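You operate a simulated robot arm through the tools that you are given. There is no shell and no other tool.

You are at the controls of a simulated robot arm. One attempt, no reset.

TASK
A relay on the middle yellow board is dead and the display names it. Fit a spare.
Fine: Main switch off first and on again at the end. Spare from the drawer, dead relay in the cream tray, drawer shut. Nothing is pulled or fitted while the main switch is on.

The check looks at the end state, three seconds after you hand in, the way a careful person would. Anything else that was tipped, shoved, dropped, spilled or broken makes it a failure.

THE ROBOT
A 6-joint arm with a two-finger parallel gripper, fixed in place. Base frame: the origin is at the foot of the arm, x ahead of it, y to its left, z up. Lengths are in m, angles in rad, forces in N, time in s.
With the tool pointing down near the work surface it reaches from about 0.34 to 0.88 m from the base axis. Its first joint turns from -2.007 to 2.007 rad. Payload 3.43 kg.
The TCP is the grasp point between the finger pads, 0.034 m short of the fingertips. In the tool frame z runs along the fingers and y along their closing line. Largest opening 0.128 m; finger width 0.024, thickness 0.012; the body of the gripper, 0.048 by 0.13 m, starts 0.096 m behind the TCP.
Orientation is told as [roll, pitch, yaw] about the base's x, y, z axes, in that order, counted from this pose: with the fingers straight down and closing along the base's y, the tool's x points along the base's -x, its y along +y and its z along -z.

THE INTERFACE
- The arm moves only by the tool servo_tool. Its argument "commands" is a list of rows, each a list of 7 numbers: the turn, a rotation vector about the tool's x, y, z in rad, then the shift along the tool's x, y, z in m, then the closure, from 0 (fully open) to 1 (shut). In form: [[rx, ry, rz, tx, ty, tz, gripper], ...]. A call has 1 to 20 rows; each row shifts and turns the commanded pose from where the row before left it, along the tool's axes as they then stand. A row lasts 0.2 s, in which the tool goes at most 0.05 m and 0.15 rad; a call with a longer step from one row to the next is refused whole, and so is a gripper value outside its range. A pose out of reach is approached as far as the arm can. The call stops where the force on the tool passes 40 N (or 10 N more than at its start, if that is more) or the arm is blocked; 0.2 s more then pass. The fingers move at their own pace (about 0.108 m/s each) and stop on an object; they squeeze with about 24 N. The grip force told is the motor's: it shows also when the fingers shut on nothing. Time passes only in rows, and 0.2 s behind the last, so rows that do not move let the fingers close. The reply holds the time, the measured pose of the TCP, the force on the tool along the base axes, the opening and the grip force, in the units named above and with some noise, with the torque about the TCP (base axes, N m) and any sound that the robot's microphone picked up, and new pictures: "show" is both (left out), scene, wrist or none.
- Cameras (640 x 400 px; columns grow to the right, rows downward): "scene" is fixed at [0.4022, 0.6504, 1.7146]; the picture's right is [-0.79, -0.61, 0.00], its down [-0.53, 0.69, -0.49] and it looks along [0.30, -0.39, -0.87] (base axes); focal length 214 px, centre (320, 200). "wrist" rides on the gripper at [0.076, -0.011, -0.16] in the tool frame; the picture's right is [0.15, 0.99, 0.00], its down [-0.88, 0.13, -0.46] and it looks along [-0.45, 0.07, 0.89] (tool axes); focal length 234 px, centre (320, 200).
- lift_body(by): slides the trunk up (or, below 0, down) by that many m; the arm rides with it, the base frame stays. It gives what a move gives, with no picture.
- measure_at(camera, pixels): for up to 12 pixels [column, row] of the newest picture of that camera ("zoom" is the newest enlarged one), the place [x, y, z] in the base frame of the surface seen there, good to about 0.003 m. The clock stands still meanwhile.
- enlarge(camera, box): a new picture of the part [left, top, right, bottom] of that camera's present view, enlarged. The clock stands still meanwhile.
- hand_in(): hands the job in; it is judged then, once.

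Leave the gripper open and the arm clear of the work at the hand-in unless told otherwise.

The tools are called after ">>>" by a JSON object that holds its "fn" and its "kwargs". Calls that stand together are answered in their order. servo_tool: Moves the arm, as the interface text tells. Its arguments: {"type":"object","properties":{"commands":{"type":"array","items":{"type":"array","items":{"type":"number"}}},"show":{"type":"string","enum":["both","scene","wrist","none"]}},"required":["commands"]} The other tools are called the same way: lift_body (by) slides the trunk up or down; measure_at (camera, pixels) gives the place of the surface under pixels of a picture; enlarge (camera, box) takes an enlarged picture of a part of a camera's view; hand_in () hands the job in.

At the start:

```text
t: 0.0
eef_pos: [0.4798, 0.2353, 1.4297]
orientation: [0.001, 0.0, 0.001]
contact_force: [-0.6, -0.3, 0.1]
wrist_torque: [-0.04, 0.01, -0.01]
width: 0.1278
grip_force: 0.0
trunk travel left (down, up): [-0.58, 0.21]
```

scene: 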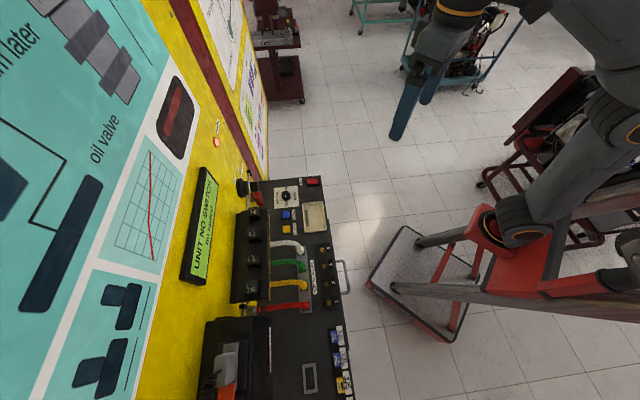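
wrist: 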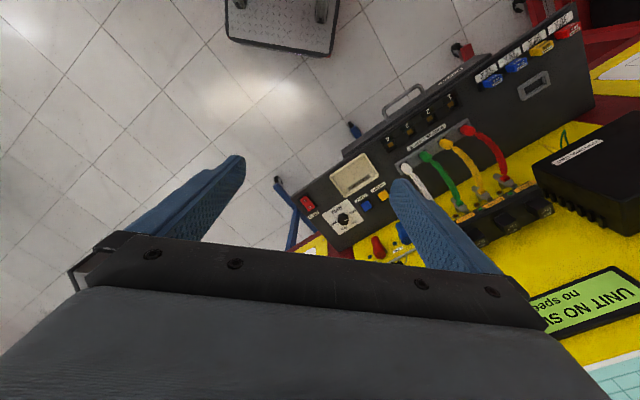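

I see a yellow wall with a panel, a display (~205,225 in scene), and a black console. I'll enlarge parts of both views to understand them.

>>> {"fn": "enlarge", "kwargs": {"camera": "scene", "box": [160, 120, 360, 245]}}

>>> {"fn": "enlarge", "kwargs": {"camera": "scene", "box": [160, 240, 370, 400]}}

>>> {"fn": "enlarge", "kwargs": {"camera": "wrist", "box": [260, 80, 500, 260]}}

>>> {"fn": "enlarge", "kwargs": {"camera": "wrist", "box": [420, 150, 640, 380]}}

```text
3.20 times, centred on (260, 182) of scene
```

zoom: 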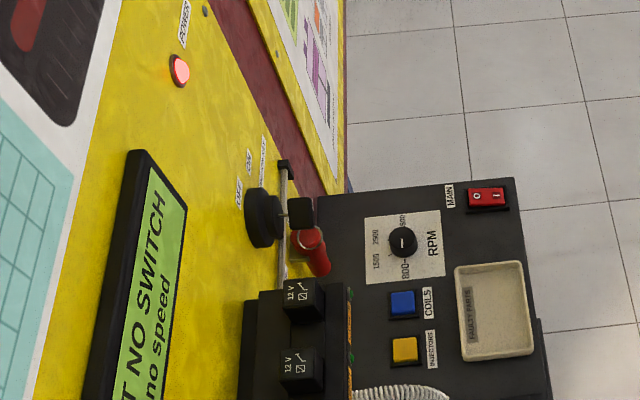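

```text
2.50 times, centred on (265, 320) of scene
```

zoom: 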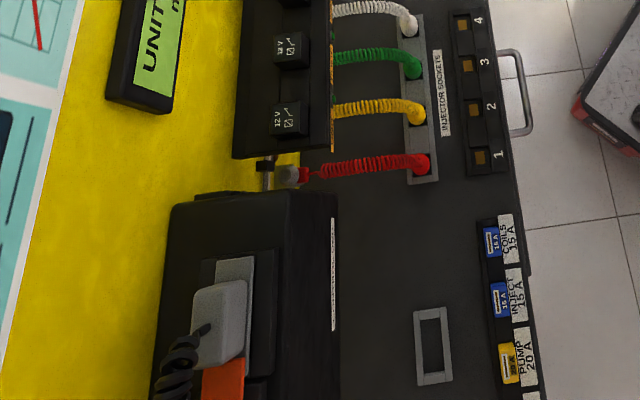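

```text
2.22 times, centred on (380, 170) of wrist
```

zoom: 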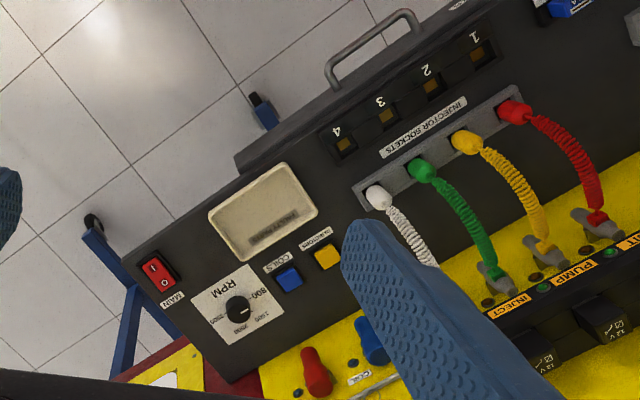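

```text
1.74 times, centred on (530, 265) of wrist
```

zoom: 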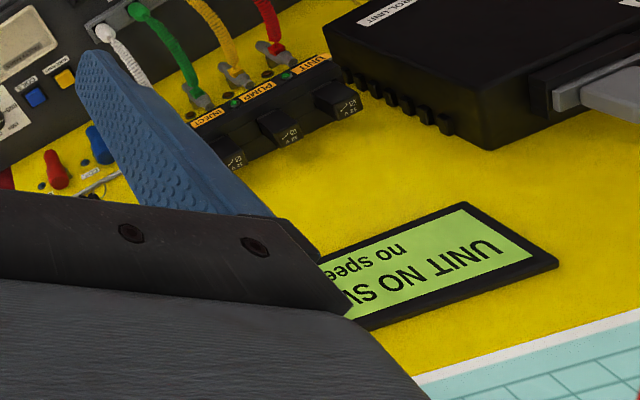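

The display begins "UNIT NO SWITCH / no speed". The relays carry labels INJECT, PUMP, UNIT and so on. Next I measure the geometry: the wall, display, switch, tray, drawer handle and relays.

>>> {"fn": "measure_at", "kwargs": {"camera": "scene", "pixels": [[205, 225], [218, 290], [313, 181], [314, 216], [344, 278], [250, 218], [252, 259], [250, 285], [290, 230], [305, 295], [216, 140], [243, 188]]}}

>>> {"fn": "enlarge", "kwargs": {"camera": "scene", "box": [225, 170, 355, 250]}}

>>> {"fn": "enlarge", "kwargs": {"camera": "scene", "box": [220, 230, 350, 320]}}

>>> {"fn": "enlarge", "kwargs": {"camera": "scene", "box": [170, 155, 250, 295]}}

```text
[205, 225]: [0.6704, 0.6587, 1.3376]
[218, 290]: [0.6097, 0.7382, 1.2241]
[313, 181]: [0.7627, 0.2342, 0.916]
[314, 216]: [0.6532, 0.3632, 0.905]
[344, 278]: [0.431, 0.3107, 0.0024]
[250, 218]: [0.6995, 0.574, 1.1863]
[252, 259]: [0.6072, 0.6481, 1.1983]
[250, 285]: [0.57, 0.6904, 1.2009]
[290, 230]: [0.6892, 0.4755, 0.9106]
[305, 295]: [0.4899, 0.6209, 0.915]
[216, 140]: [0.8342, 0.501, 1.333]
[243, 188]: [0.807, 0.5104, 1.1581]
```

```text
4.92 times, centred on (290, 210) of scene
```

zoom: 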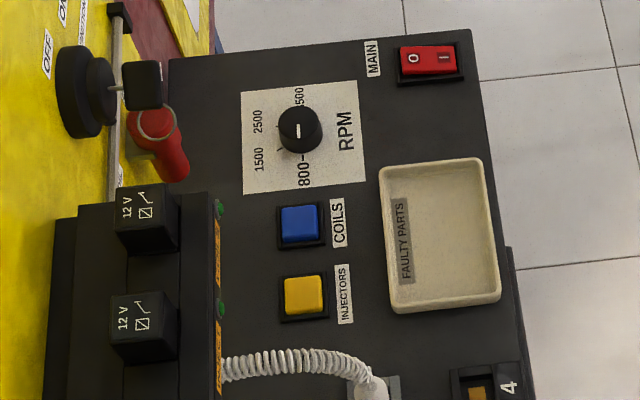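

```text
4.44 times, centred on (285, 275) of scene
```

zoom: 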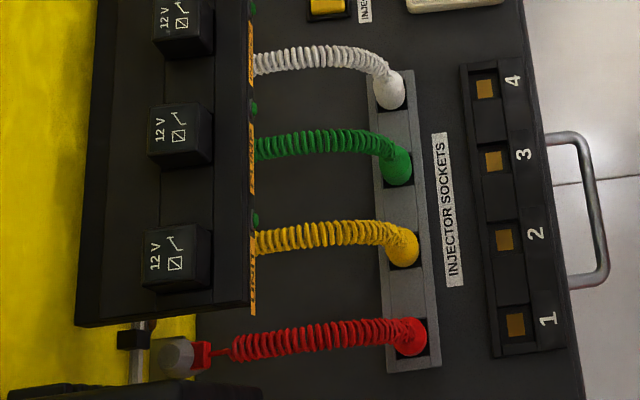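

```text
2.86 times, centred on (210, 225) of scene
```

zoom: 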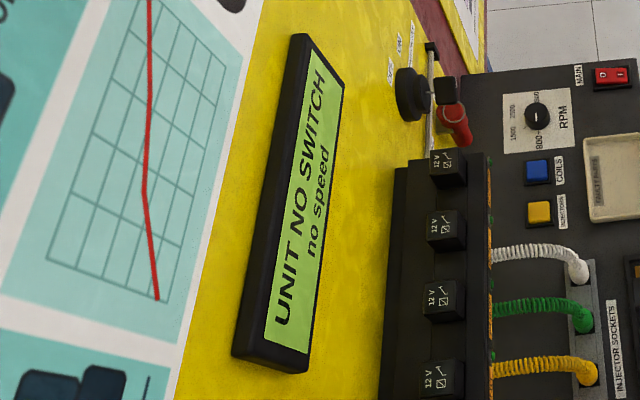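

The display reads "UNIT NO SWITCH / no speed", so the relay labelled UNIT is the dead one. I'll zoom on the relay bank and measure where its faces are.

>>> {"fn": "enlarge", "kwargs": {"camera": "scene", "box": [225, 245, 305, 320]}}

>>> {"fn": "measure_at", "kwargs": {"camera": "zoom", "pixels": [[155, 290], [215, 290], [230, 260], [250, 330], [130, 320], [60, 330], [305, 290], [320, 320], [150, 80], [200, 80], [290, 180], [100, 200]]}}

>>> {"fn": "enlarge", "kwargs": {"camera": "wrist", "box": [430, 150, 570, 250]}}

```text
5.33 times, centred on (265, 282) of scene
```

zoom: 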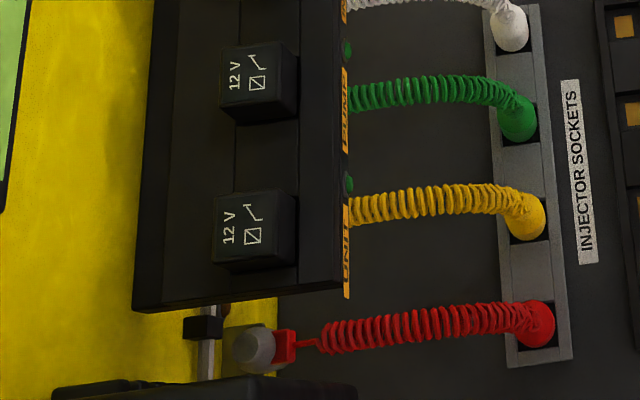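

```text
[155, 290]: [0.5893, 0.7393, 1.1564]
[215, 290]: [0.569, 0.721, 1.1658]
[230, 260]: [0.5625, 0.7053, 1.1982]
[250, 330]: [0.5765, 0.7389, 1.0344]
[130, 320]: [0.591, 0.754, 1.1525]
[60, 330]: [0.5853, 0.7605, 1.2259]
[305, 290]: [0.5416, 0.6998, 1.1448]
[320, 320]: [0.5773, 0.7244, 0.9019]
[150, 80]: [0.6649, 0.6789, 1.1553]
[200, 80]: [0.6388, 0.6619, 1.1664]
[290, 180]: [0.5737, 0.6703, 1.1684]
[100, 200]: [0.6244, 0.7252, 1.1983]
```

```text
4.00 times, centred on (500, 200) of wrist
```

zoom: 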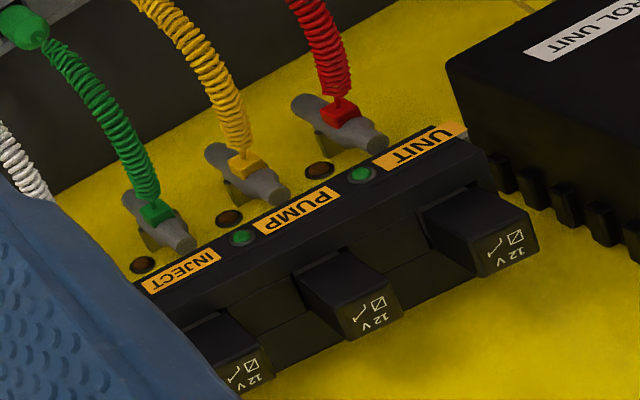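

The relays stand upright on the shelf. UNIT is the one at the lower end in the scene picture (around (253,287)), next to the UNIT label. Now I measure its top face, the MAIN rocker, the tray and the drawer handle.

>>> {"fn": "measure_at", "kwargs": {"camera": "zoom", "pixels": [[500, 245], [520, 268], [480, 270], [440, 210], [470, 215], [475, 240]]}}

>>> {"fn": "enlarge", "kwargs": {"camera": "scene", "box": [290, 170, 350, 240]}}

>>> {"fn": "measure_at", "kwargs": {"camera": "zoom", "pixels": [[185, 95], [245, 95], [185, 115], [245, 115], [200, 75], [250, 75]]}}

>>> {"fn": "enlarge", "kwargs": {"camera": "scene", "box": [310, 240, 370, 320]}}

>>> {"fn": "enlarge", "kwargs": {"camera": "scene", "box": [230, 120, 290, 220]}}

>>> {"fn": "enlarge", "kwargs": {"camera": "wrist", "box": [260, 150, 400, 260]}}

```text
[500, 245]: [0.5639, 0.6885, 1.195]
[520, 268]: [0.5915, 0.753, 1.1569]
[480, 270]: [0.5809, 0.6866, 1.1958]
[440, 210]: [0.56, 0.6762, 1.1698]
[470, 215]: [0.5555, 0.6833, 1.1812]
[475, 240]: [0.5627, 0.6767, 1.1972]
```

```text
5.71 times, centred on (320, 205) of scene
```

zoom: 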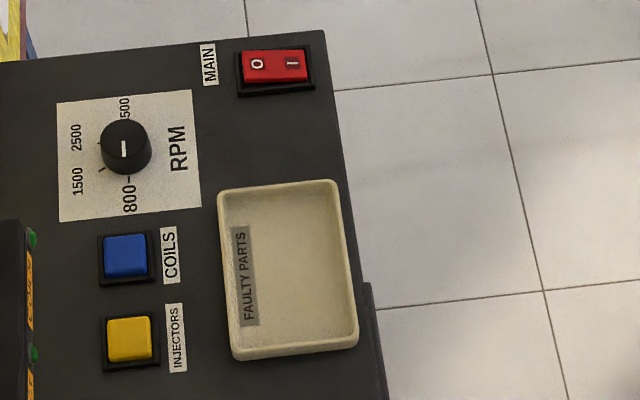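

```text
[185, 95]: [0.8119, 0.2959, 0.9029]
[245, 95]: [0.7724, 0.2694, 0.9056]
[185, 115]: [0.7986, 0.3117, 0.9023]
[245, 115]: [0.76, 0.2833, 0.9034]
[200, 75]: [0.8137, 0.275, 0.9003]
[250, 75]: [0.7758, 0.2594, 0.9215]
```

```text
5.00 times, centred on (340, 280) of scene
```

zoom: 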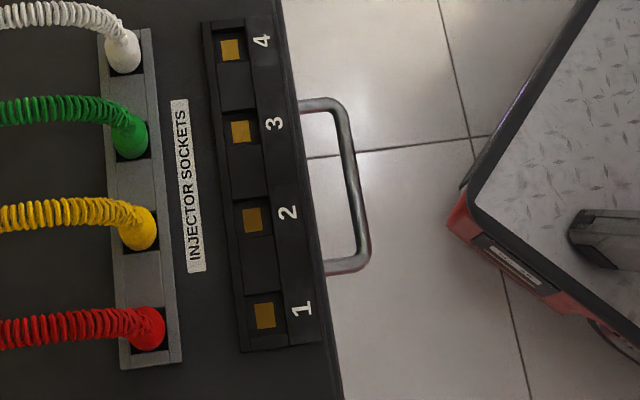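

```text
4.00 times, centred on (260, 170) of scene
```

zoom: 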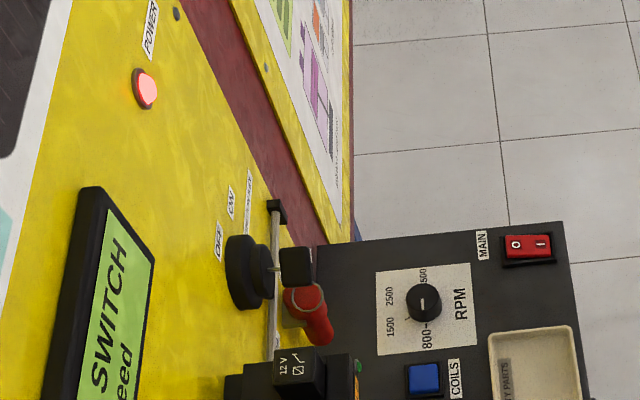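

```text
3.64 times, centred on (330, 205) of wrist
```

zoom: 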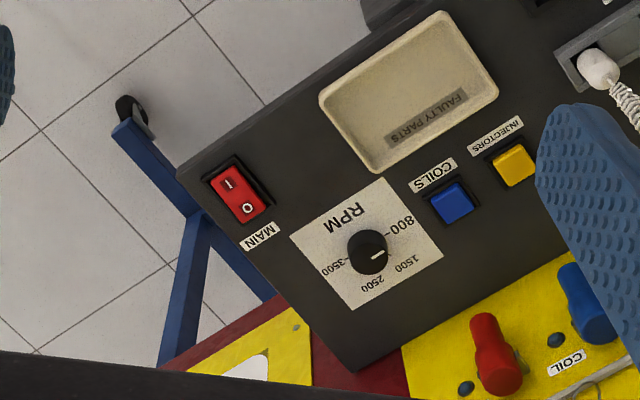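

MAIN rocker: the O side is toward the wall and the I side toward the robot. I measure the rocker ends, the tray and the drawer handle.

>>> {"fn": "measure_at", "kwargs": {"camera": "zoom", "pixels": [[228, 184], [247, 208], [238, 196], [220, 172], [254, 217], [258, 236], [400, 90], [322, 97], [440, 14], [496, 90], [375, 172], [190, 180]]}}

>>> {"fn": "enlarge", "kwargs": {"camera": "wrist", "box": [360, 60, 560, 180]}}

>>> {"fn": "measure_at", "kwargs": {"camera": "zoom", "pixels": [[75, 142], [115, 105], [160, 75], [180, 80], [85, 165], [125, 105], [200, 95], [40, 190], [300, 30], [480, 330], [560, 250], [500, 280]]}}

```text
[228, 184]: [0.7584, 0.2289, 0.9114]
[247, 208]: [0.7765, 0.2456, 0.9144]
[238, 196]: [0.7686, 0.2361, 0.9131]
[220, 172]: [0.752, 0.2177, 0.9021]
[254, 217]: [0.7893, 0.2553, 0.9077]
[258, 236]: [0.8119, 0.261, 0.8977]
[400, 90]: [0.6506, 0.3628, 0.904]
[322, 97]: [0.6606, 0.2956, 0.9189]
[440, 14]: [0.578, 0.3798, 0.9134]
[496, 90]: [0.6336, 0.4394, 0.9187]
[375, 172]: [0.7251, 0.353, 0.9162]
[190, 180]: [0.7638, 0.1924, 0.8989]
```

```text
3.20 times, centred on (460, 120) of wrist
```

zoom: 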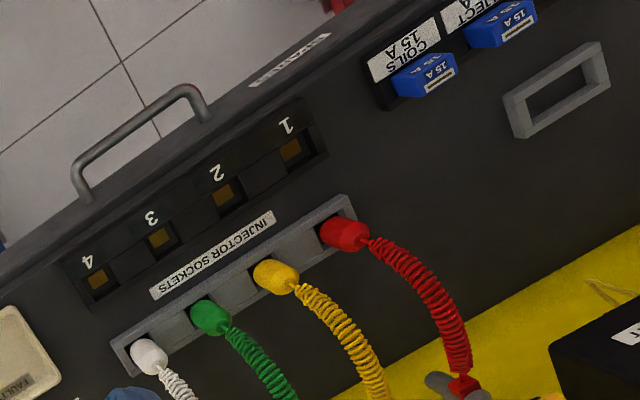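

```text
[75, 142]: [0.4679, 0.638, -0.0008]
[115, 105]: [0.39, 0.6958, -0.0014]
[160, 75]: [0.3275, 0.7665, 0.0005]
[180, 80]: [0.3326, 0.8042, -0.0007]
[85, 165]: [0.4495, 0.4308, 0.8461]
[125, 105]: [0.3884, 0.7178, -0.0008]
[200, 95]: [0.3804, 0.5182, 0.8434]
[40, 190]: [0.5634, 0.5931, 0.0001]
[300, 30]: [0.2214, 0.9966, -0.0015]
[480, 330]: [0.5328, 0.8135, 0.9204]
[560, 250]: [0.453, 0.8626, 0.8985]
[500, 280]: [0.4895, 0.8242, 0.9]
```

Drawer handle at z≈0.845, in front of the console edge. The wall normal lies about 0.658 rad left of base x. I'll turn the tool by that yaw, close the fingers, and look again.

>>> {"fn": "servo_tool", "kwargs": {"commands": [[0, 0, -0.1316, 0, 0, 0, 1], [0, 0, -0.1316, 0, 0, 0, 1], [0, 0, -0.1316, 0, 0, 0, 1], [0, 0, -0.1316, 0, 0, 0, 1], [0, 0, -0.1316, 0, 0, 0, 1], [0, 0, 0, 0, 0, 0, 1]]}}

```text
t: 1.4
eef_pos: [0.4806, 0.2352, 1.4307]
orientation: [-0.001, -0.001, 0.659]
contact_force: [-0.7, 0.1, -0.3]
wrist_torque: [-0.01, 0.0, 0.02]
width: 0.0002
grip_force: 24.1
trunk travel left (down, up): [-0.58, 0.21]
```

scene: 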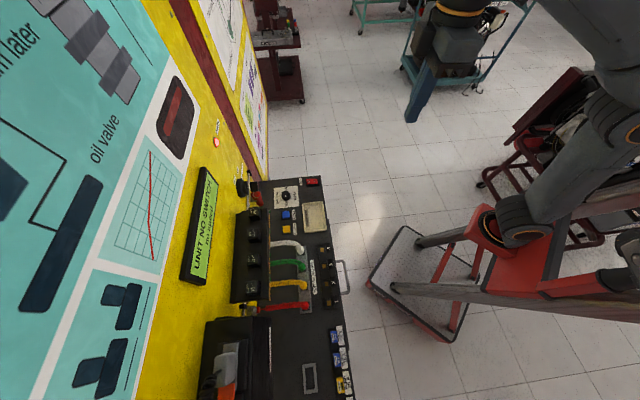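
wrist: 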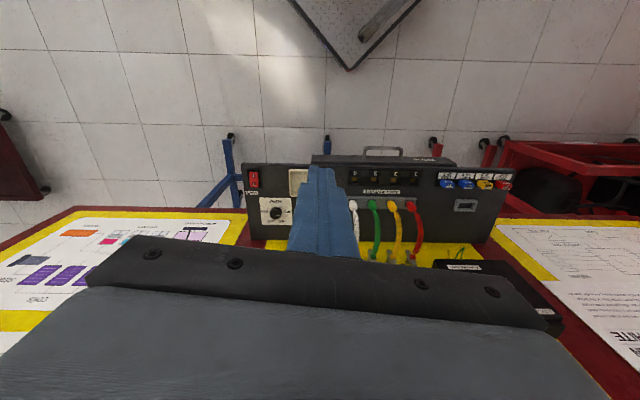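

The wrist picture is now squared with the wall. Next I lower the trunk by 0.3 m, with the tool standing clear in front of the console.

>>> {"fn": "lift_body", "kwargs": {"by": -0.3}}

>>> {"fn": "servo_tool", "kwargs": {"commands": [[0, 0, 0, 0, 0, 0, 1]]}}

```text
t: 4.4
eef_pos: [0.4798, 0.2357, 1.1305]
orientation: [-0.001, 0.0, 0.661]
contact_force: [0.2, -0.2, -0.3]
wrist_torque: [0.02, 0.0, -0.03]
width: 0.0
grip_force: 23.9
trunk travel left (down, up): [-0.28, 0.51]
```

```text
t: 4.8
eef_pos: [0.4802, 0.2358, 1.1296]
orientation: [0.0, 0.001, 0.658]
contact_force: [0.5, -1.0, -0.9]
wrist_torque: [0.01, -0.04, 0.0]
width: 0.0
grip_force: 23.9
trunk travel left (down, up): [-0.28, 0.51]
```

scene: 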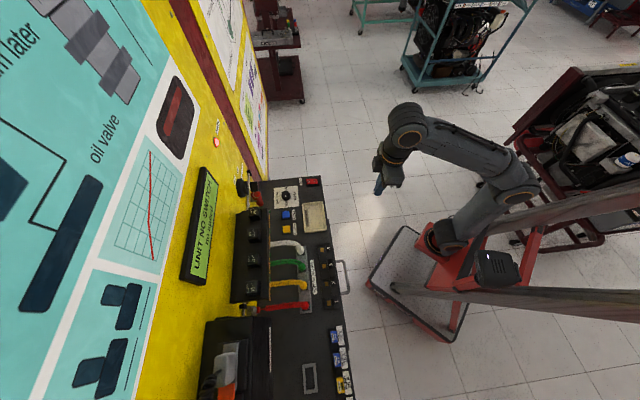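
wrist: 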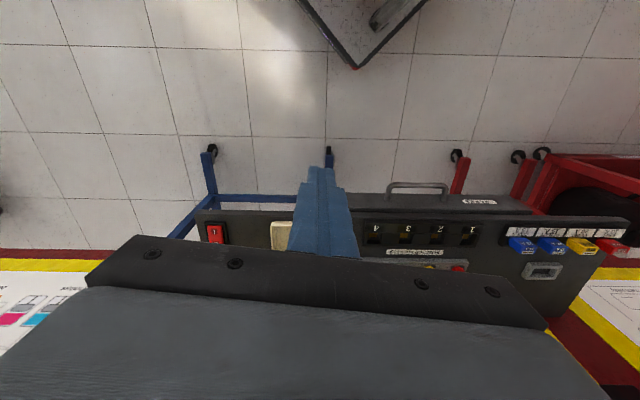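

The view is clear. Now I carry the closed fingers over the O side of the MAIN rocker (d≈0.77 into the wall direction), stopping at z≈1.0.

>>> {"fn": "servo_tool", "kwargs": {"commands": [[0, 0, 0, -0.0308, -0.0217, 0.0163, 1], [0, 0, 0, -0.0308, -0.0217, 0.0163, 1], [0, 0, 0, -0.0308, -0.0217, 0.0163, 1], [0, 0, 0, -0.0308, -0.0217, 0.0163, 1], [0, 0, 0, -0.0308, -0.0217, 0.0163, 1], [0, 0, 0, -0.0308, -0.0217, 0.0163, 1], [0, 0, 0, -0.0308, -0.0217, 0.0163, 1], [0, 0, 0, -0.0308, -0.0217, 0.0163, 1], [0, -0.15, 0, 0, 0, 0, 1], [0, -0.15, 0, 0, 0, 0, 1], [0, 0, 0, 0, 0, 0, 1]]}}

```text
t: 7.2
eef_pos: [0.7825, 0.2487, 1.0001]
orientation: [0.001, -0.303, 0.66]
contact_force: [0.4, -0.4, 0.3]
wrist_torque: [-0.01, 0.03, 0.0]
width: 0.0001
grip_force: 23.9
trunk travel left (down, up): [-0.28, 0.51]
```

scene: 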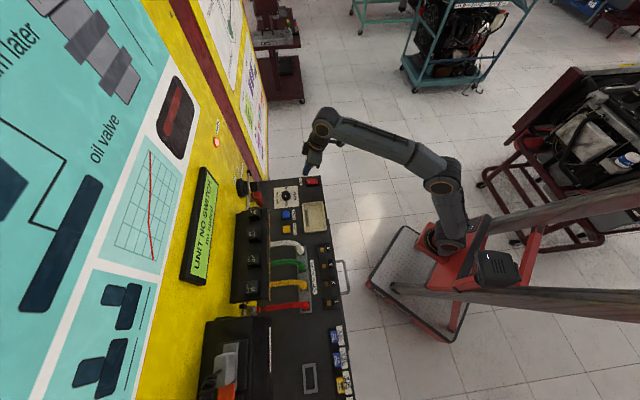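
wrist: 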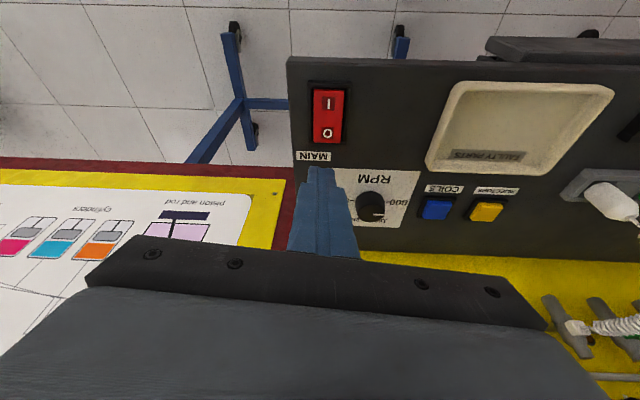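

I measure the rocker precisely from this closer view: O near (327,133), I near (328,103).

>>> {"fn": "measure_at", "kwargs": {"camera": "wrist", "pixels": [[327, 140], [327, 133], [327, 125], [327, 117], [328, 103], [328, 95], [327, 146], [312, 120], [346, 120], [300, 120], [318, 172], [318, 182]]}}

>>> {"fn": "enlarge", "kwargs": {"camera": "wrist", "box": [280, 70, 380, 190]}}

```text
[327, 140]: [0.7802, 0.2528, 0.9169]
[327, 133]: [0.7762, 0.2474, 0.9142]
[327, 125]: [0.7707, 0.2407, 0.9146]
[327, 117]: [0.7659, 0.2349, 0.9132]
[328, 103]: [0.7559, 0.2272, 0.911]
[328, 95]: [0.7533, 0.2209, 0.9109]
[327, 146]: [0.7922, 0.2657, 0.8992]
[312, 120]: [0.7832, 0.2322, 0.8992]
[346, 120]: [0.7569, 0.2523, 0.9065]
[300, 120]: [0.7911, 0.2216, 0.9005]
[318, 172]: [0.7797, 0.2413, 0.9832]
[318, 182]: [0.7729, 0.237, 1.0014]
```

```text
3.33 times, centred on (330, 130) of wrist
```

zoom: 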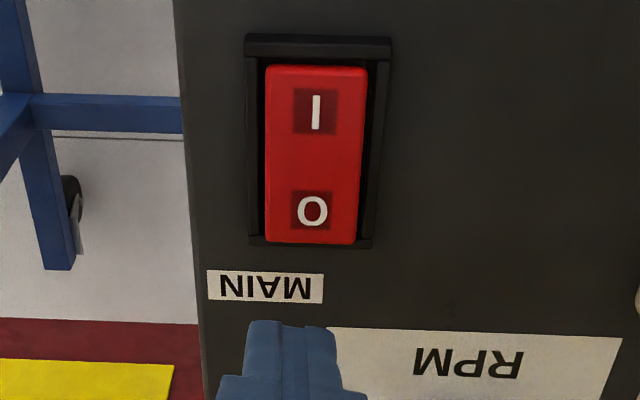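

The rocker's raised O end is at z≈0.917, d≈0.767. I lower the tilted fingertip edge straight down onto it, slowly for the last part.

>>> {"fn": "servo_tool", "kwargs": {"commands": [[0, 0, 0, 0.0038, 0, -0.0012, 1], [0, 0, 0, 0.0041, 0, 0.0134, 1], [0, 0, 0, 0.0041, 0, 0.0134, 1], [0, 0, 0, 0.0041, 0, 0.0134, 1], [0, 0, 0, 0.0009, 0, 0.0029, 1], [0, 0, 0, 0.0009, 0, 0.0029, 1], [0, 0, 0, 0.0009, 0, 0.0029, 1], [0, 0, 0, 0.0009, 0, 0.0029, 1]]}}

```text
t: 9.0
eef_pos: [0.7778, 0.2466, 0.9476]
orientation: [-0.001, -0.307, 0.659]
contact_force: [3.1, 0.1, 17.9]
wrist_torque: [-0.03, -0.16, 0.21]
width: 0.0
grip_force: 23.9
trunk travel left (down, up): [-0.28, 0.51]
```

scene: 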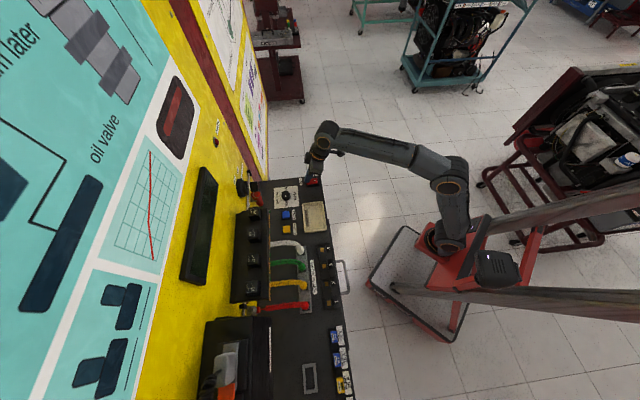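
wrist: 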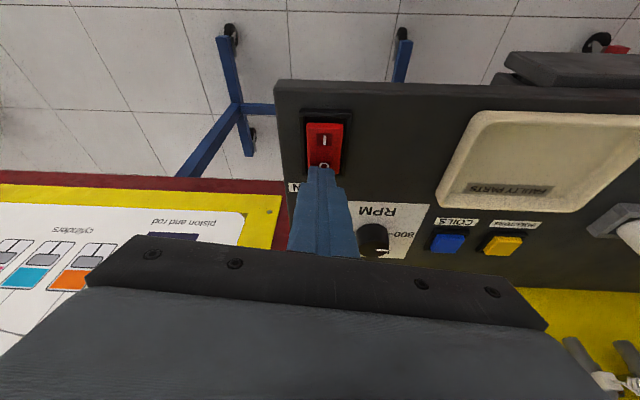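

The display and the power lamp have gone dark, so the main switch is off. I lift off and confirm the rocker stays.

>>> {"fn": "servo_tool", "kwargs": {"commands": [[0, 0, 0, -0.006, 0, -0.0191, 1], [0, 0, 0, -0.0118, 0, -0.0382, 1], [0, 0, 0, -0.0118, 0, -0.0382, 1], [0, 0.15, 0, 0, 0, 0, 1], [0, 0.155, 0, 0, 0, 0, 1]]}}

>>> {"fn": "enlarge", "kwargs": {"camera": "scene", "box": [180, 120, 350, 250]}}

```text
refused: row 5 steps farther than a row can; nothing moved
```

```text
3.08 times, centred on (265, 185) of scene
```

zoom: 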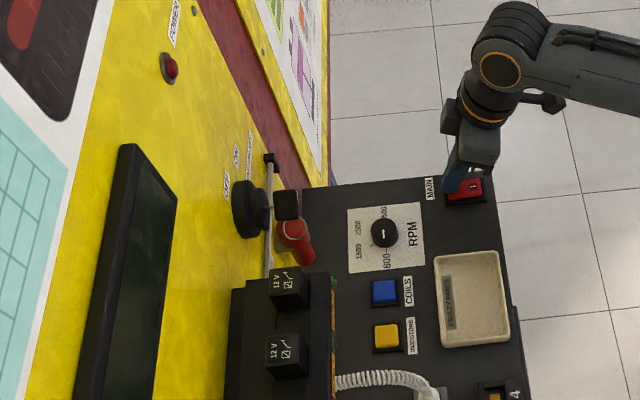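

One row was too large a turn, so the call was refused. I repeat the lift with smaller turns.

>>> {"fn": "servo_tool", "kwargs": {"commands": [[0, 0, 0, -0.006, 0, -0.0191, 1], [0, 0, 0, -0.0118, 0, -0.0382, 1], [0, 0, 0, -0.0118, 0, -0.0382, 1], [0, 0.1, 0, 0, 0, 0, 1], [0, 0.1, 0, 0, 0, 0, 1], [0, 0.1, 0, 0, 0, 0, 1], [0, 0, 0, 0, 0, 0, 1]]}}

>>> {"fn": "enlarge", "kwargs": {"camera": "wrist", "box": [220, 60, 420, 180]}}

```text
t: 10.6
eef_pos: [0.7586, 0.2392, 1.0266]
orientation: [-0.002, -0.002, 0.657]
contact_force: [0.6, -0.2, 0.2]
wrist_torque: [-0.01, -0.01, 0.04]
width: 0.0
grip_force: 24.1
out of reach, approached as far as the arm can: row 5, 6
trunk travel left (down, up): [-0.28, 0.51]
```

scene: 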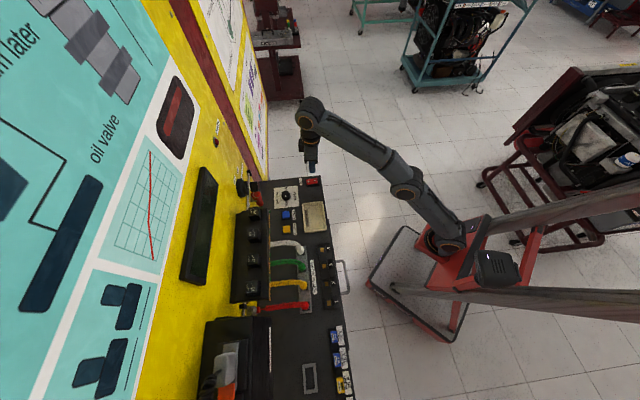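
wrist: 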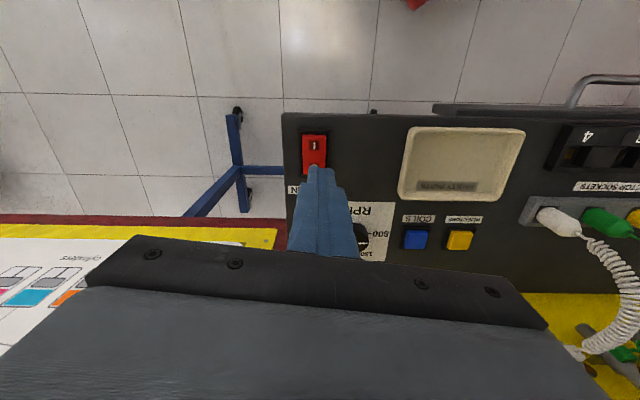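

```text
3.20 times, centred on (320, 120) of wrist
```

zoom: 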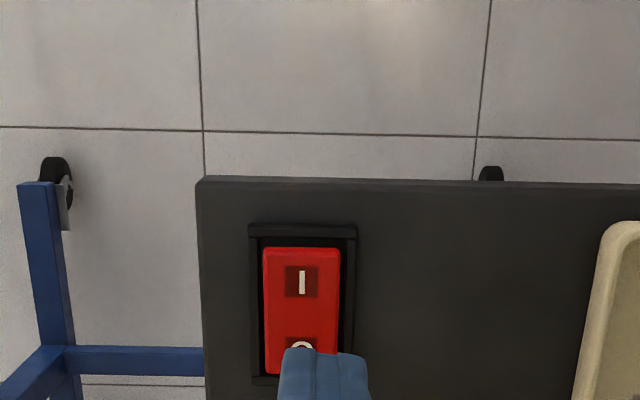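

The rocker now has its O side down. Next the drawer: I back away from the console, move left in front of the handle, and open the gripper for a clear look.

>>> {"fn": "servo_tool", "kwargs": {"commands": [[0, 0, 0, 0.042, 0, 0, 1], [0, 0, 0, 0.042, 0, 0, 1], [0, 0, 0, 0.042, 0, 0, 1], [0, 0, 0, 0.042, 0, 0, 1], [0, 0, 0, 0.042, 0, 0, 1], [0, 0, 0, 0, 0.045, 0, 0.5], [0, 0, 0, 0, 0.045, 0, 0.5], [0, 0, 0, 0, 0.045, 0, 0.5], [0, 0, 0, 0, 0.045, 0, 0.5], [0, 0, 0, 0, 0.045, 0, 0.5], [0, 0, 0, 0, 0.045, 0, 0.5], [0, 0, 0, 0, 0.045, 0, 0.5], [0, 0, 0, 0, 0.045, 0, 0.5], [0, 0, 0, 0, 0, 0, 0.5]]}}

```text
t: 13.6
eef_pos: [0.3715, 0.3949, 1.0254]
orientation: [0.0, 0.0, 0.658]
contact_force: [-0.7, 0.4, 0.3]
wrist_torque: [0.01, 0.0, -0.02]
width: 0.0639
grip_force: 0.2
trunk travel left (down, up): [-0.28, 0.51]
```

scene: 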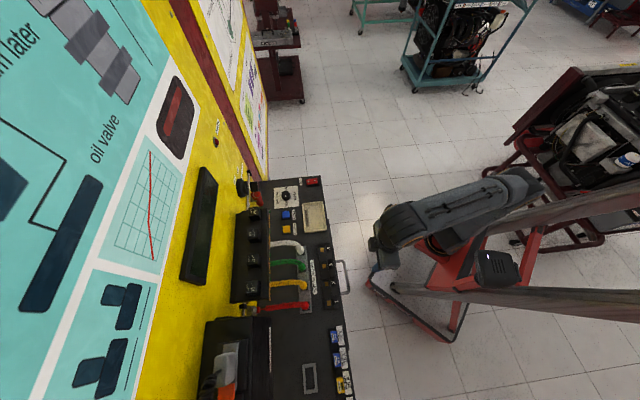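
wrist: 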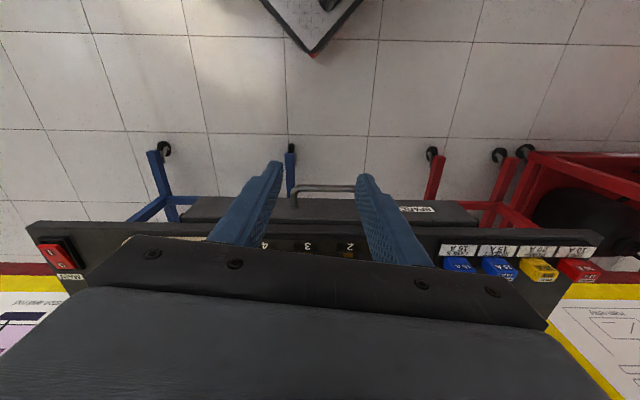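

The handle bar is around (325,188). I measure the handle bar, its posts and the drawer's edges.

>>> {"fn": "enlarge", "kwargs": {"camera": "wrist", "box": [240, 150, 400, 250]}}

>>> {"fn": "measure_at", "kwargs": {"camera": "wrist", "pixels": [[300, 187], [325, 188], [345, 188], [295, 198], [320, 205], [320, 218], [320, 225], [190, 210], [470, 215], [300, 194], [220, 205], [440, 208]]}}

```text
4.00 times, centred on (320, 200) of wrist
```

zoom: 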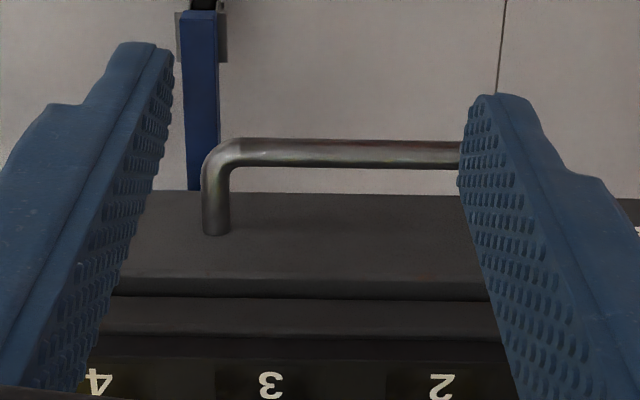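

```text
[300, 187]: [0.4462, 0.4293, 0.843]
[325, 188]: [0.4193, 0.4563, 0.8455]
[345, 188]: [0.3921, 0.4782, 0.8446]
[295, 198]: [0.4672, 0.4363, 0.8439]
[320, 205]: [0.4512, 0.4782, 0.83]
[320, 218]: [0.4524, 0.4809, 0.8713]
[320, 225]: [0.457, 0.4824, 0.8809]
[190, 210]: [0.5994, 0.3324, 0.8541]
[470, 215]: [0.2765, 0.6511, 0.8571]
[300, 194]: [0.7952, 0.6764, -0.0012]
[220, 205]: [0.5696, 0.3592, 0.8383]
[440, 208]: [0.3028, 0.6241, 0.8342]
```

Handle bar: d≈0.611, z≈0.845, s from 0.067 to 0.178; the drawer front is at d≈0.649. I'll turn the tool 90° so it can grip the bar front-to-back, narrow the opening, move above the bar and look.

>>> {"fn": "servo_tool", "kwargs": {"commands": [[0, 0, 0.1428, 0, 0, 0, 0.67], [0, 0, 0.1428, 0, 0, 0, 0.67], [0, 0, 0.1428, 0, 0, 0, 0.67], [0, 0, 0.1428, 0, 0, 0, 0.67], [0, 0, 0.1428, 0, 0, 0, 0.67], [0, 0, 0.1428, 0, 0, 0, 0.67], [0, 0, 0.1428, 0, 0, 0, 0.67], [0, 0, 0.1428, 0, 0, 0, 0.67], [0, 0, 0.1428, 0, 0, 0, 0.67], [0, 0, 0.1428, 0, 0, 0, 0.67], [0, 0, 0.1428, 0, 0, 0, 0.67], [0, 0, 0, 0.0173, 0.0365, 0, 0.67], [0, 0, 0, 0.0173, 0.0365, 0, 0.67], [0, 0, 0, 0, 0, 0.04, 0.67], [0, 0, 0, 0, 0, 0.04, 0.67], [0, 0, 0, 0, 0, 0, 0.67]]}}

```text
t: 17.0
eef_pos: [0.4114, 0.4668, 0.9465]
orientation: [0.001, 0.0, -0.913]
contact_force: [-0.4, 0.3, 0.4]
wrist_torque: [0.0, -0.05, -0.01]
width: 0.042
grip_force: 0.1
trunk travel left (down, up): [-0.28, 0.51]
```

scene: 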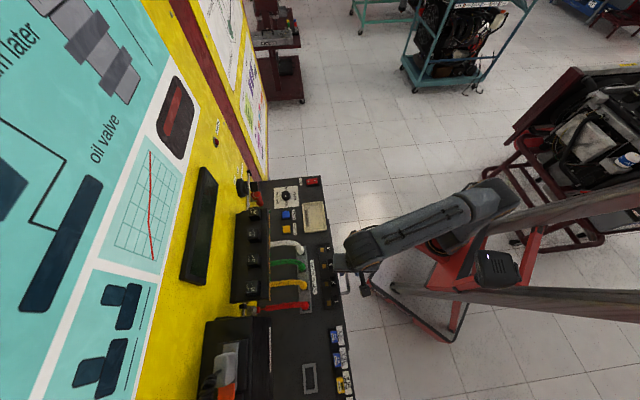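
wrist: 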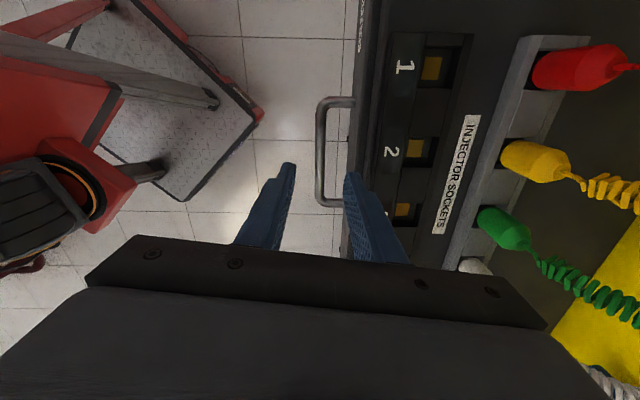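

The fingers stand over the bar, at d≈0.611. I lower straight to z≈0.846, slow near the end, and close on the bar.

>>> {"fn": "servo_tool", "kwargs": {"commands": [[0, 0, 0, 0, -0.001, 0.025, 0.67], [0, 0, 0, 0, 0, 0.025, 0.67], [0, 0, 0, 0, 0, 0.02, 0.67], [0, 0, 0, 0, 0, 0.015, 0.67], [0, 0, 0, 0, 0, 0.015, 0.67], [0, 0, 0, 0, 0, 0, 0.67]]}}

```text
t: 18.1
eef_pos: [0.4106, 0.4668, 0.8635]
orientation: [0.017, 0.004, -0.914]
contact_force: [-1.4, -6.8, 16.2]
wrist_torque: [0.43, -0.49, -0.14]
width: 0.0392
grip_force: 0.0
trunk travel left (down, up): [-0.28, 0.51]
stopped in row 5: the force on the tool passed its limit at 58 N (the readings are from after the stop); the commanded pose is now the measured one
```

scene: 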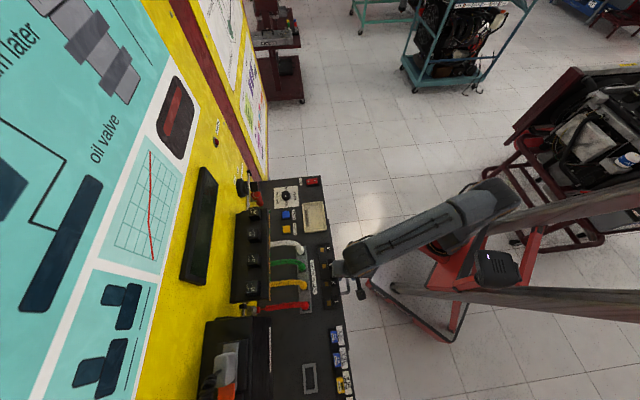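
wrist: 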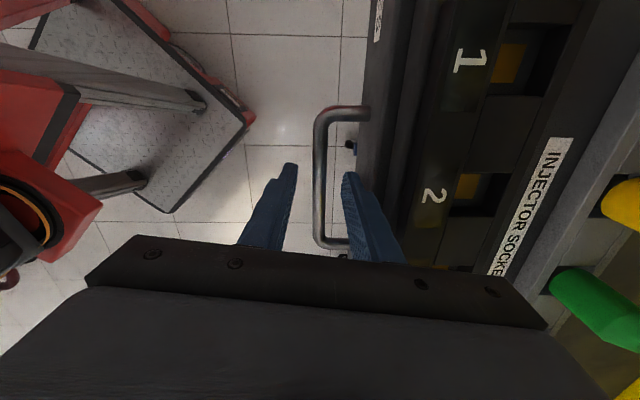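

It touched something on the way down. Re-deriving from all the measured points, the console is turned 45° (0.785 rad) rather than 0.658: the front face is at d≈0.657 and the bar at d≈0.619. I lift a little, correct the yaw, narrow the opening and zoom in.

>>> {"fn": "servo_tool", "kwargs": {"commands": [[0, 0, 0, 0, 0, -0.03, 0.67], [0, 0, 0, 0, 0, -0.03, 0.67], [0, 0, -0.129, 0, 0, 0, 0.734], [0, 0, 0, 0, 0, 0, 0.734], [0, 0, 0, 0, 0, 0, 0.734]]}}

>>> {"fn": "enlarge", "kwargs": {"camera": "wrist", "box": [240, 80, 460, 260]}}

```text
t: 19.3
eef_pos: [0.4097, 0.467, 0.9209]
orientation: [0.015, 0.002, -0.783]
contact_force: [0.0, -0.1, -0.1]
wrist_torque: [-0.02, 0.01, -0.01]
width: 0.034
grip_force: 0.0
trunk travel left (down, up): [-0.28, 0.51]
```

scene: 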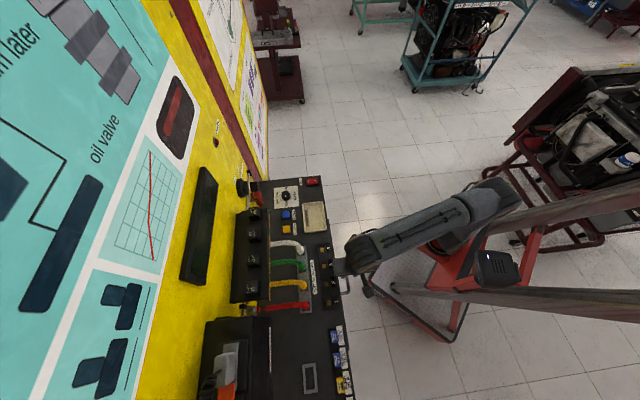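
wrist: 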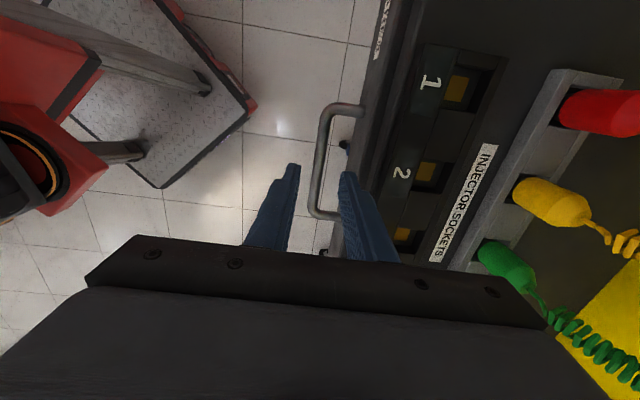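

```text
2.22 times, centred on (350, 170) of wrist
```

zoom: 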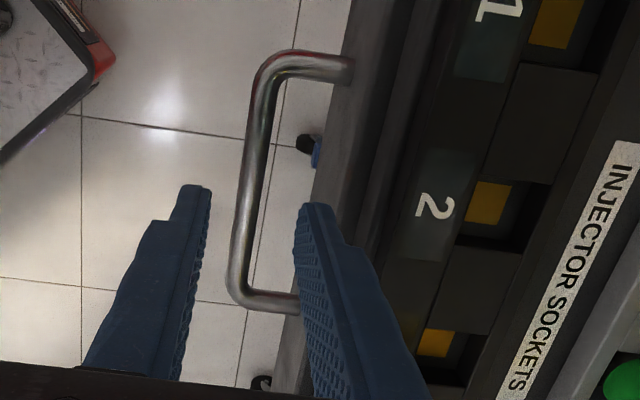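

The bar now runs parallel with the tool's x. I re-measure the bar, the posts, the drawer face and the fingertips in this view.

>>> {"fn": "measure_at", "kwargs": {"camera": "zoom", "pixels": [[260, 110], [252, 180], [240, 250], [238, 280], [290, 300], [330, 65], [345, 100], [335, 180], [385, 100], [192, 195], [315, 210], [350, 230]]}}

```text
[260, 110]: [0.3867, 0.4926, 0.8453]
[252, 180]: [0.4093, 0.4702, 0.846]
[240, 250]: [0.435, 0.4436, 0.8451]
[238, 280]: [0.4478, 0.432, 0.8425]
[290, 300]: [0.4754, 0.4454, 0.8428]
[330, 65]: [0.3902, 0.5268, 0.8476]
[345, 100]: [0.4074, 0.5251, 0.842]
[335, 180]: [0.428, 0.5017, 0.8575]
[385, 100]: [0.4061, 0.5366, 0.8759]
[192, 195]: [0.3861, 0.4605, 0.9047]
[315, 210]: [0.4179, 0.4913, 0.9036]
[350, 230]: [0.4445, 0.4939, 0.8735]
```

The bar is at d≈0.6217 and the front face at d≈0.658; the TCP is at d≈0.620. With the narrower opening there's about 8 mm of clearance behind. I lower slowly.

>>> {"fn": "servo_tool", "kwargs": {"commands": [[0, 0, 0, 0, 0, 0.02, 0.734], [0, 0, 0, 0, 0, 0.015, 0.734], [0, 0, 0, 0, 0, 0.01, 0.734], [0, 0, 0, 0, 0, 0.01, 0.734], [0, 0, 0, 0, 0, 0.01, 0.734], [0, 0, 0, 0, 0, 0.008, 0.734]]}}

```text
t: 20.7
eef_pos: [0.41, 0.4675, 0.8482]
orientation: [0.014, 0.003, -0.785]
contact_force: [0.4, -0.2, 0.1]
wrist_torque: [-0.02, 0.02, 0.0]
width: 0.0339
grip_force: 0.0
trunk travel left (down, up): [-0.28, 0.51]
```

scene: 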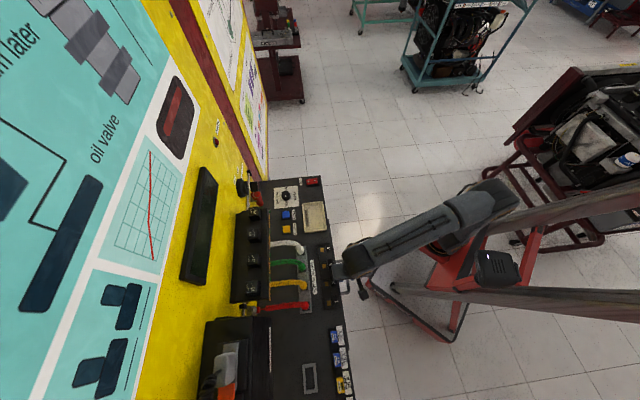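
wrist: 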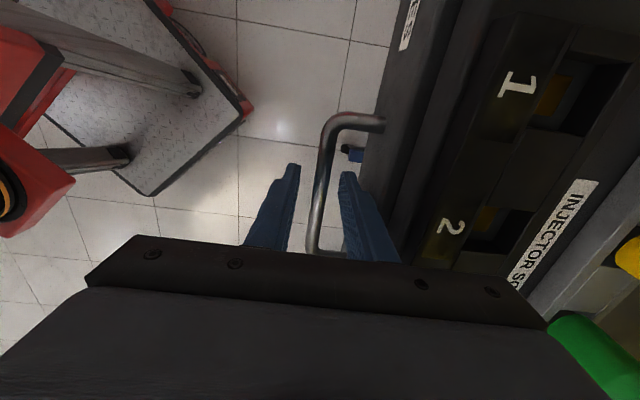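

The bar now lies between the fingers with no contact. I close on it.

>>> {"fn": "servo_tool", "kwargs": {"commands": [[0, 0, 0, 0, 0, 0, 1], [0, 0, 0, 0, 0, 0, 1], [0, 0, 0, 0, 0, 0, 1]], "show": "wrist"}}

```text
t: 21.5
eef_pos: [0.4099, 0.4678, 0.8469]
orientation: [0.014, 0.001, -0.785]
contact_force: [1.9, 2.5, -1.4]
wrist_torque: [0.04, -0.02, 0.73]
width: 0.0117
grip_force: 45.2
trunk travel left (down, up): [-0.28, 0.51]
```

wrist: 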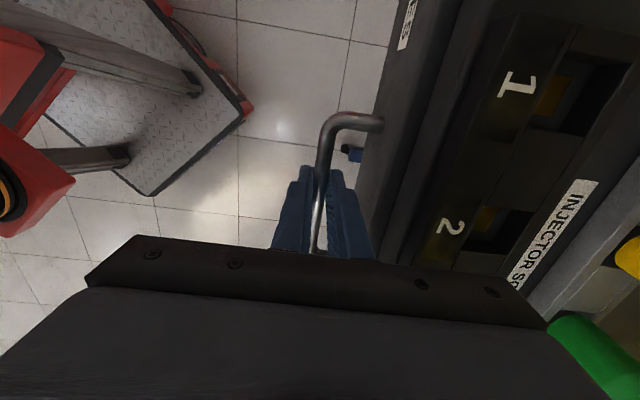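

The grip holds the bar (width 0.0117). I pull the drawer towards the robot, 0.16 m in small rows.

>>> {"fn": "servo_tool", "kwargs": {"commands": [[0, 0, 0, 0, -0.01, 0, 1], [0, 0, 0, 0, -0.02, 0, 1], [0, 0, 0, 0, -0.02, 0, 1], [0, 0, 0, 0, -0.02, 0, 1], [0, 0, 0, 0, -0.02, 0, 1], [0, 0, 0, 0, -0.02, 0, 1], [0, 0, 0, 0, -0.02, 0, 1], [0, 0, 0, 0, -0.02, 0, 1], [0, 0, 0, 0, -0.01, 0, 1], [0, 0, 0, 0, 0, 0, 1]]}}

```text
t: 23.5
eef_pos: [0.3039, 0.363, 0.8475]
orientation: [0.031, 0.004, -0.782]
contact_force: [1.3, 10.3, -3.3]
wrist_torque: [-0.16, -0.3, 0.8]
width: 0.0117
grip_force: 44.6
trunk travel left (down, up): [-0.28, 0.51]
stopped in row 9: the force on the tool passed its limit at 51 N (the readings are from after the stop); the commanded pose is now the measured one
```

scene: 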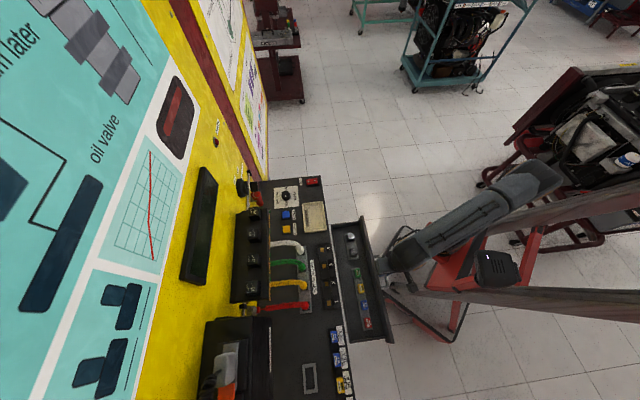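
wrist: 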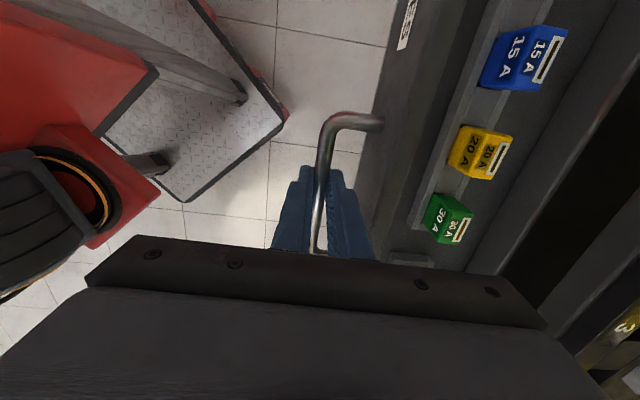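

The drawer is at its stop, about 0.15 m open, with fuses and other parts inside. I release the bar, rise straight up and look in.

>>> {"fn": "servo_tool", "kwargs": {"commands": [[0, 0, 0, 0, 0.002, 0, 1], [0, 0, 0, 0, 0, 0, 0.74], [0, 0, 0, 0, 0, 0, 0.74], [0, 0, 0, 0, 0, 0, 0.74], [0, 0, 0, 0, 0, -0.015, 0.74], [0, 0, 0, 0, 0, -0.03, 0.74], [0, 0, 0, 0, 0, -0.04, 0.74], [0, 0, 0, 0, 0, -0.04, 0.74], [0, 0, 0, 0, 0, -0.04, 0.74], [0, 0, 0, 0, 0, 0, 0.74]]}}

>>> {"fn": "enlarge", "kwargs": {"camera": "scene", "box": [310, 200, 410, 350]}}

>>> {"fn": "enlarge", "kwargs": {"camera": "wrist", "box": [300, 0, 540, 260]}}

```text
t: 25.7
eef_pos: [0.3001, 0.3595, 1.0138]
orientation: [0.028, 0.004, -0.785]
contact_force: [-0.1, 0.5, 0.2]
wrist_torque: [0.01, 0.02, -0.01]
width: 0.0331
grip_force: 0.1
trunk travel left (down, up): [-0.28, 0.51]
```

scene: 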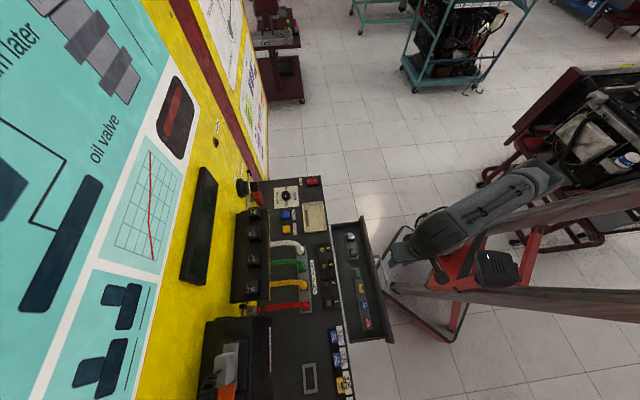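
wrist: 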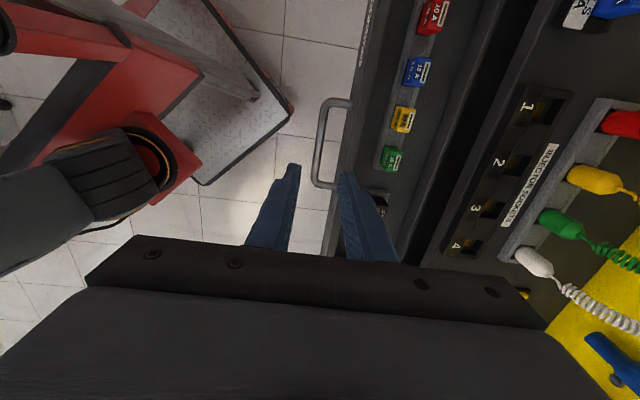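

```text
2.67 times, centred on (360, 275) of scene
```

zoom: 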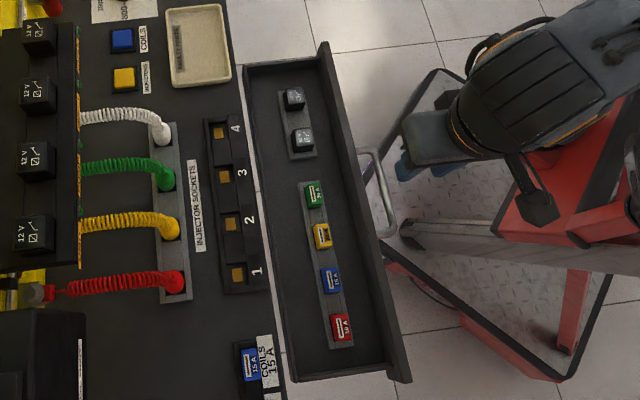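

```text
1.54 times, centred on (420, 130) of wrist
```

zoom: 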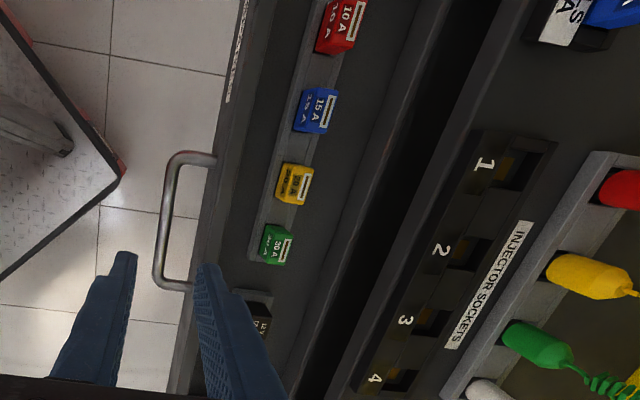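

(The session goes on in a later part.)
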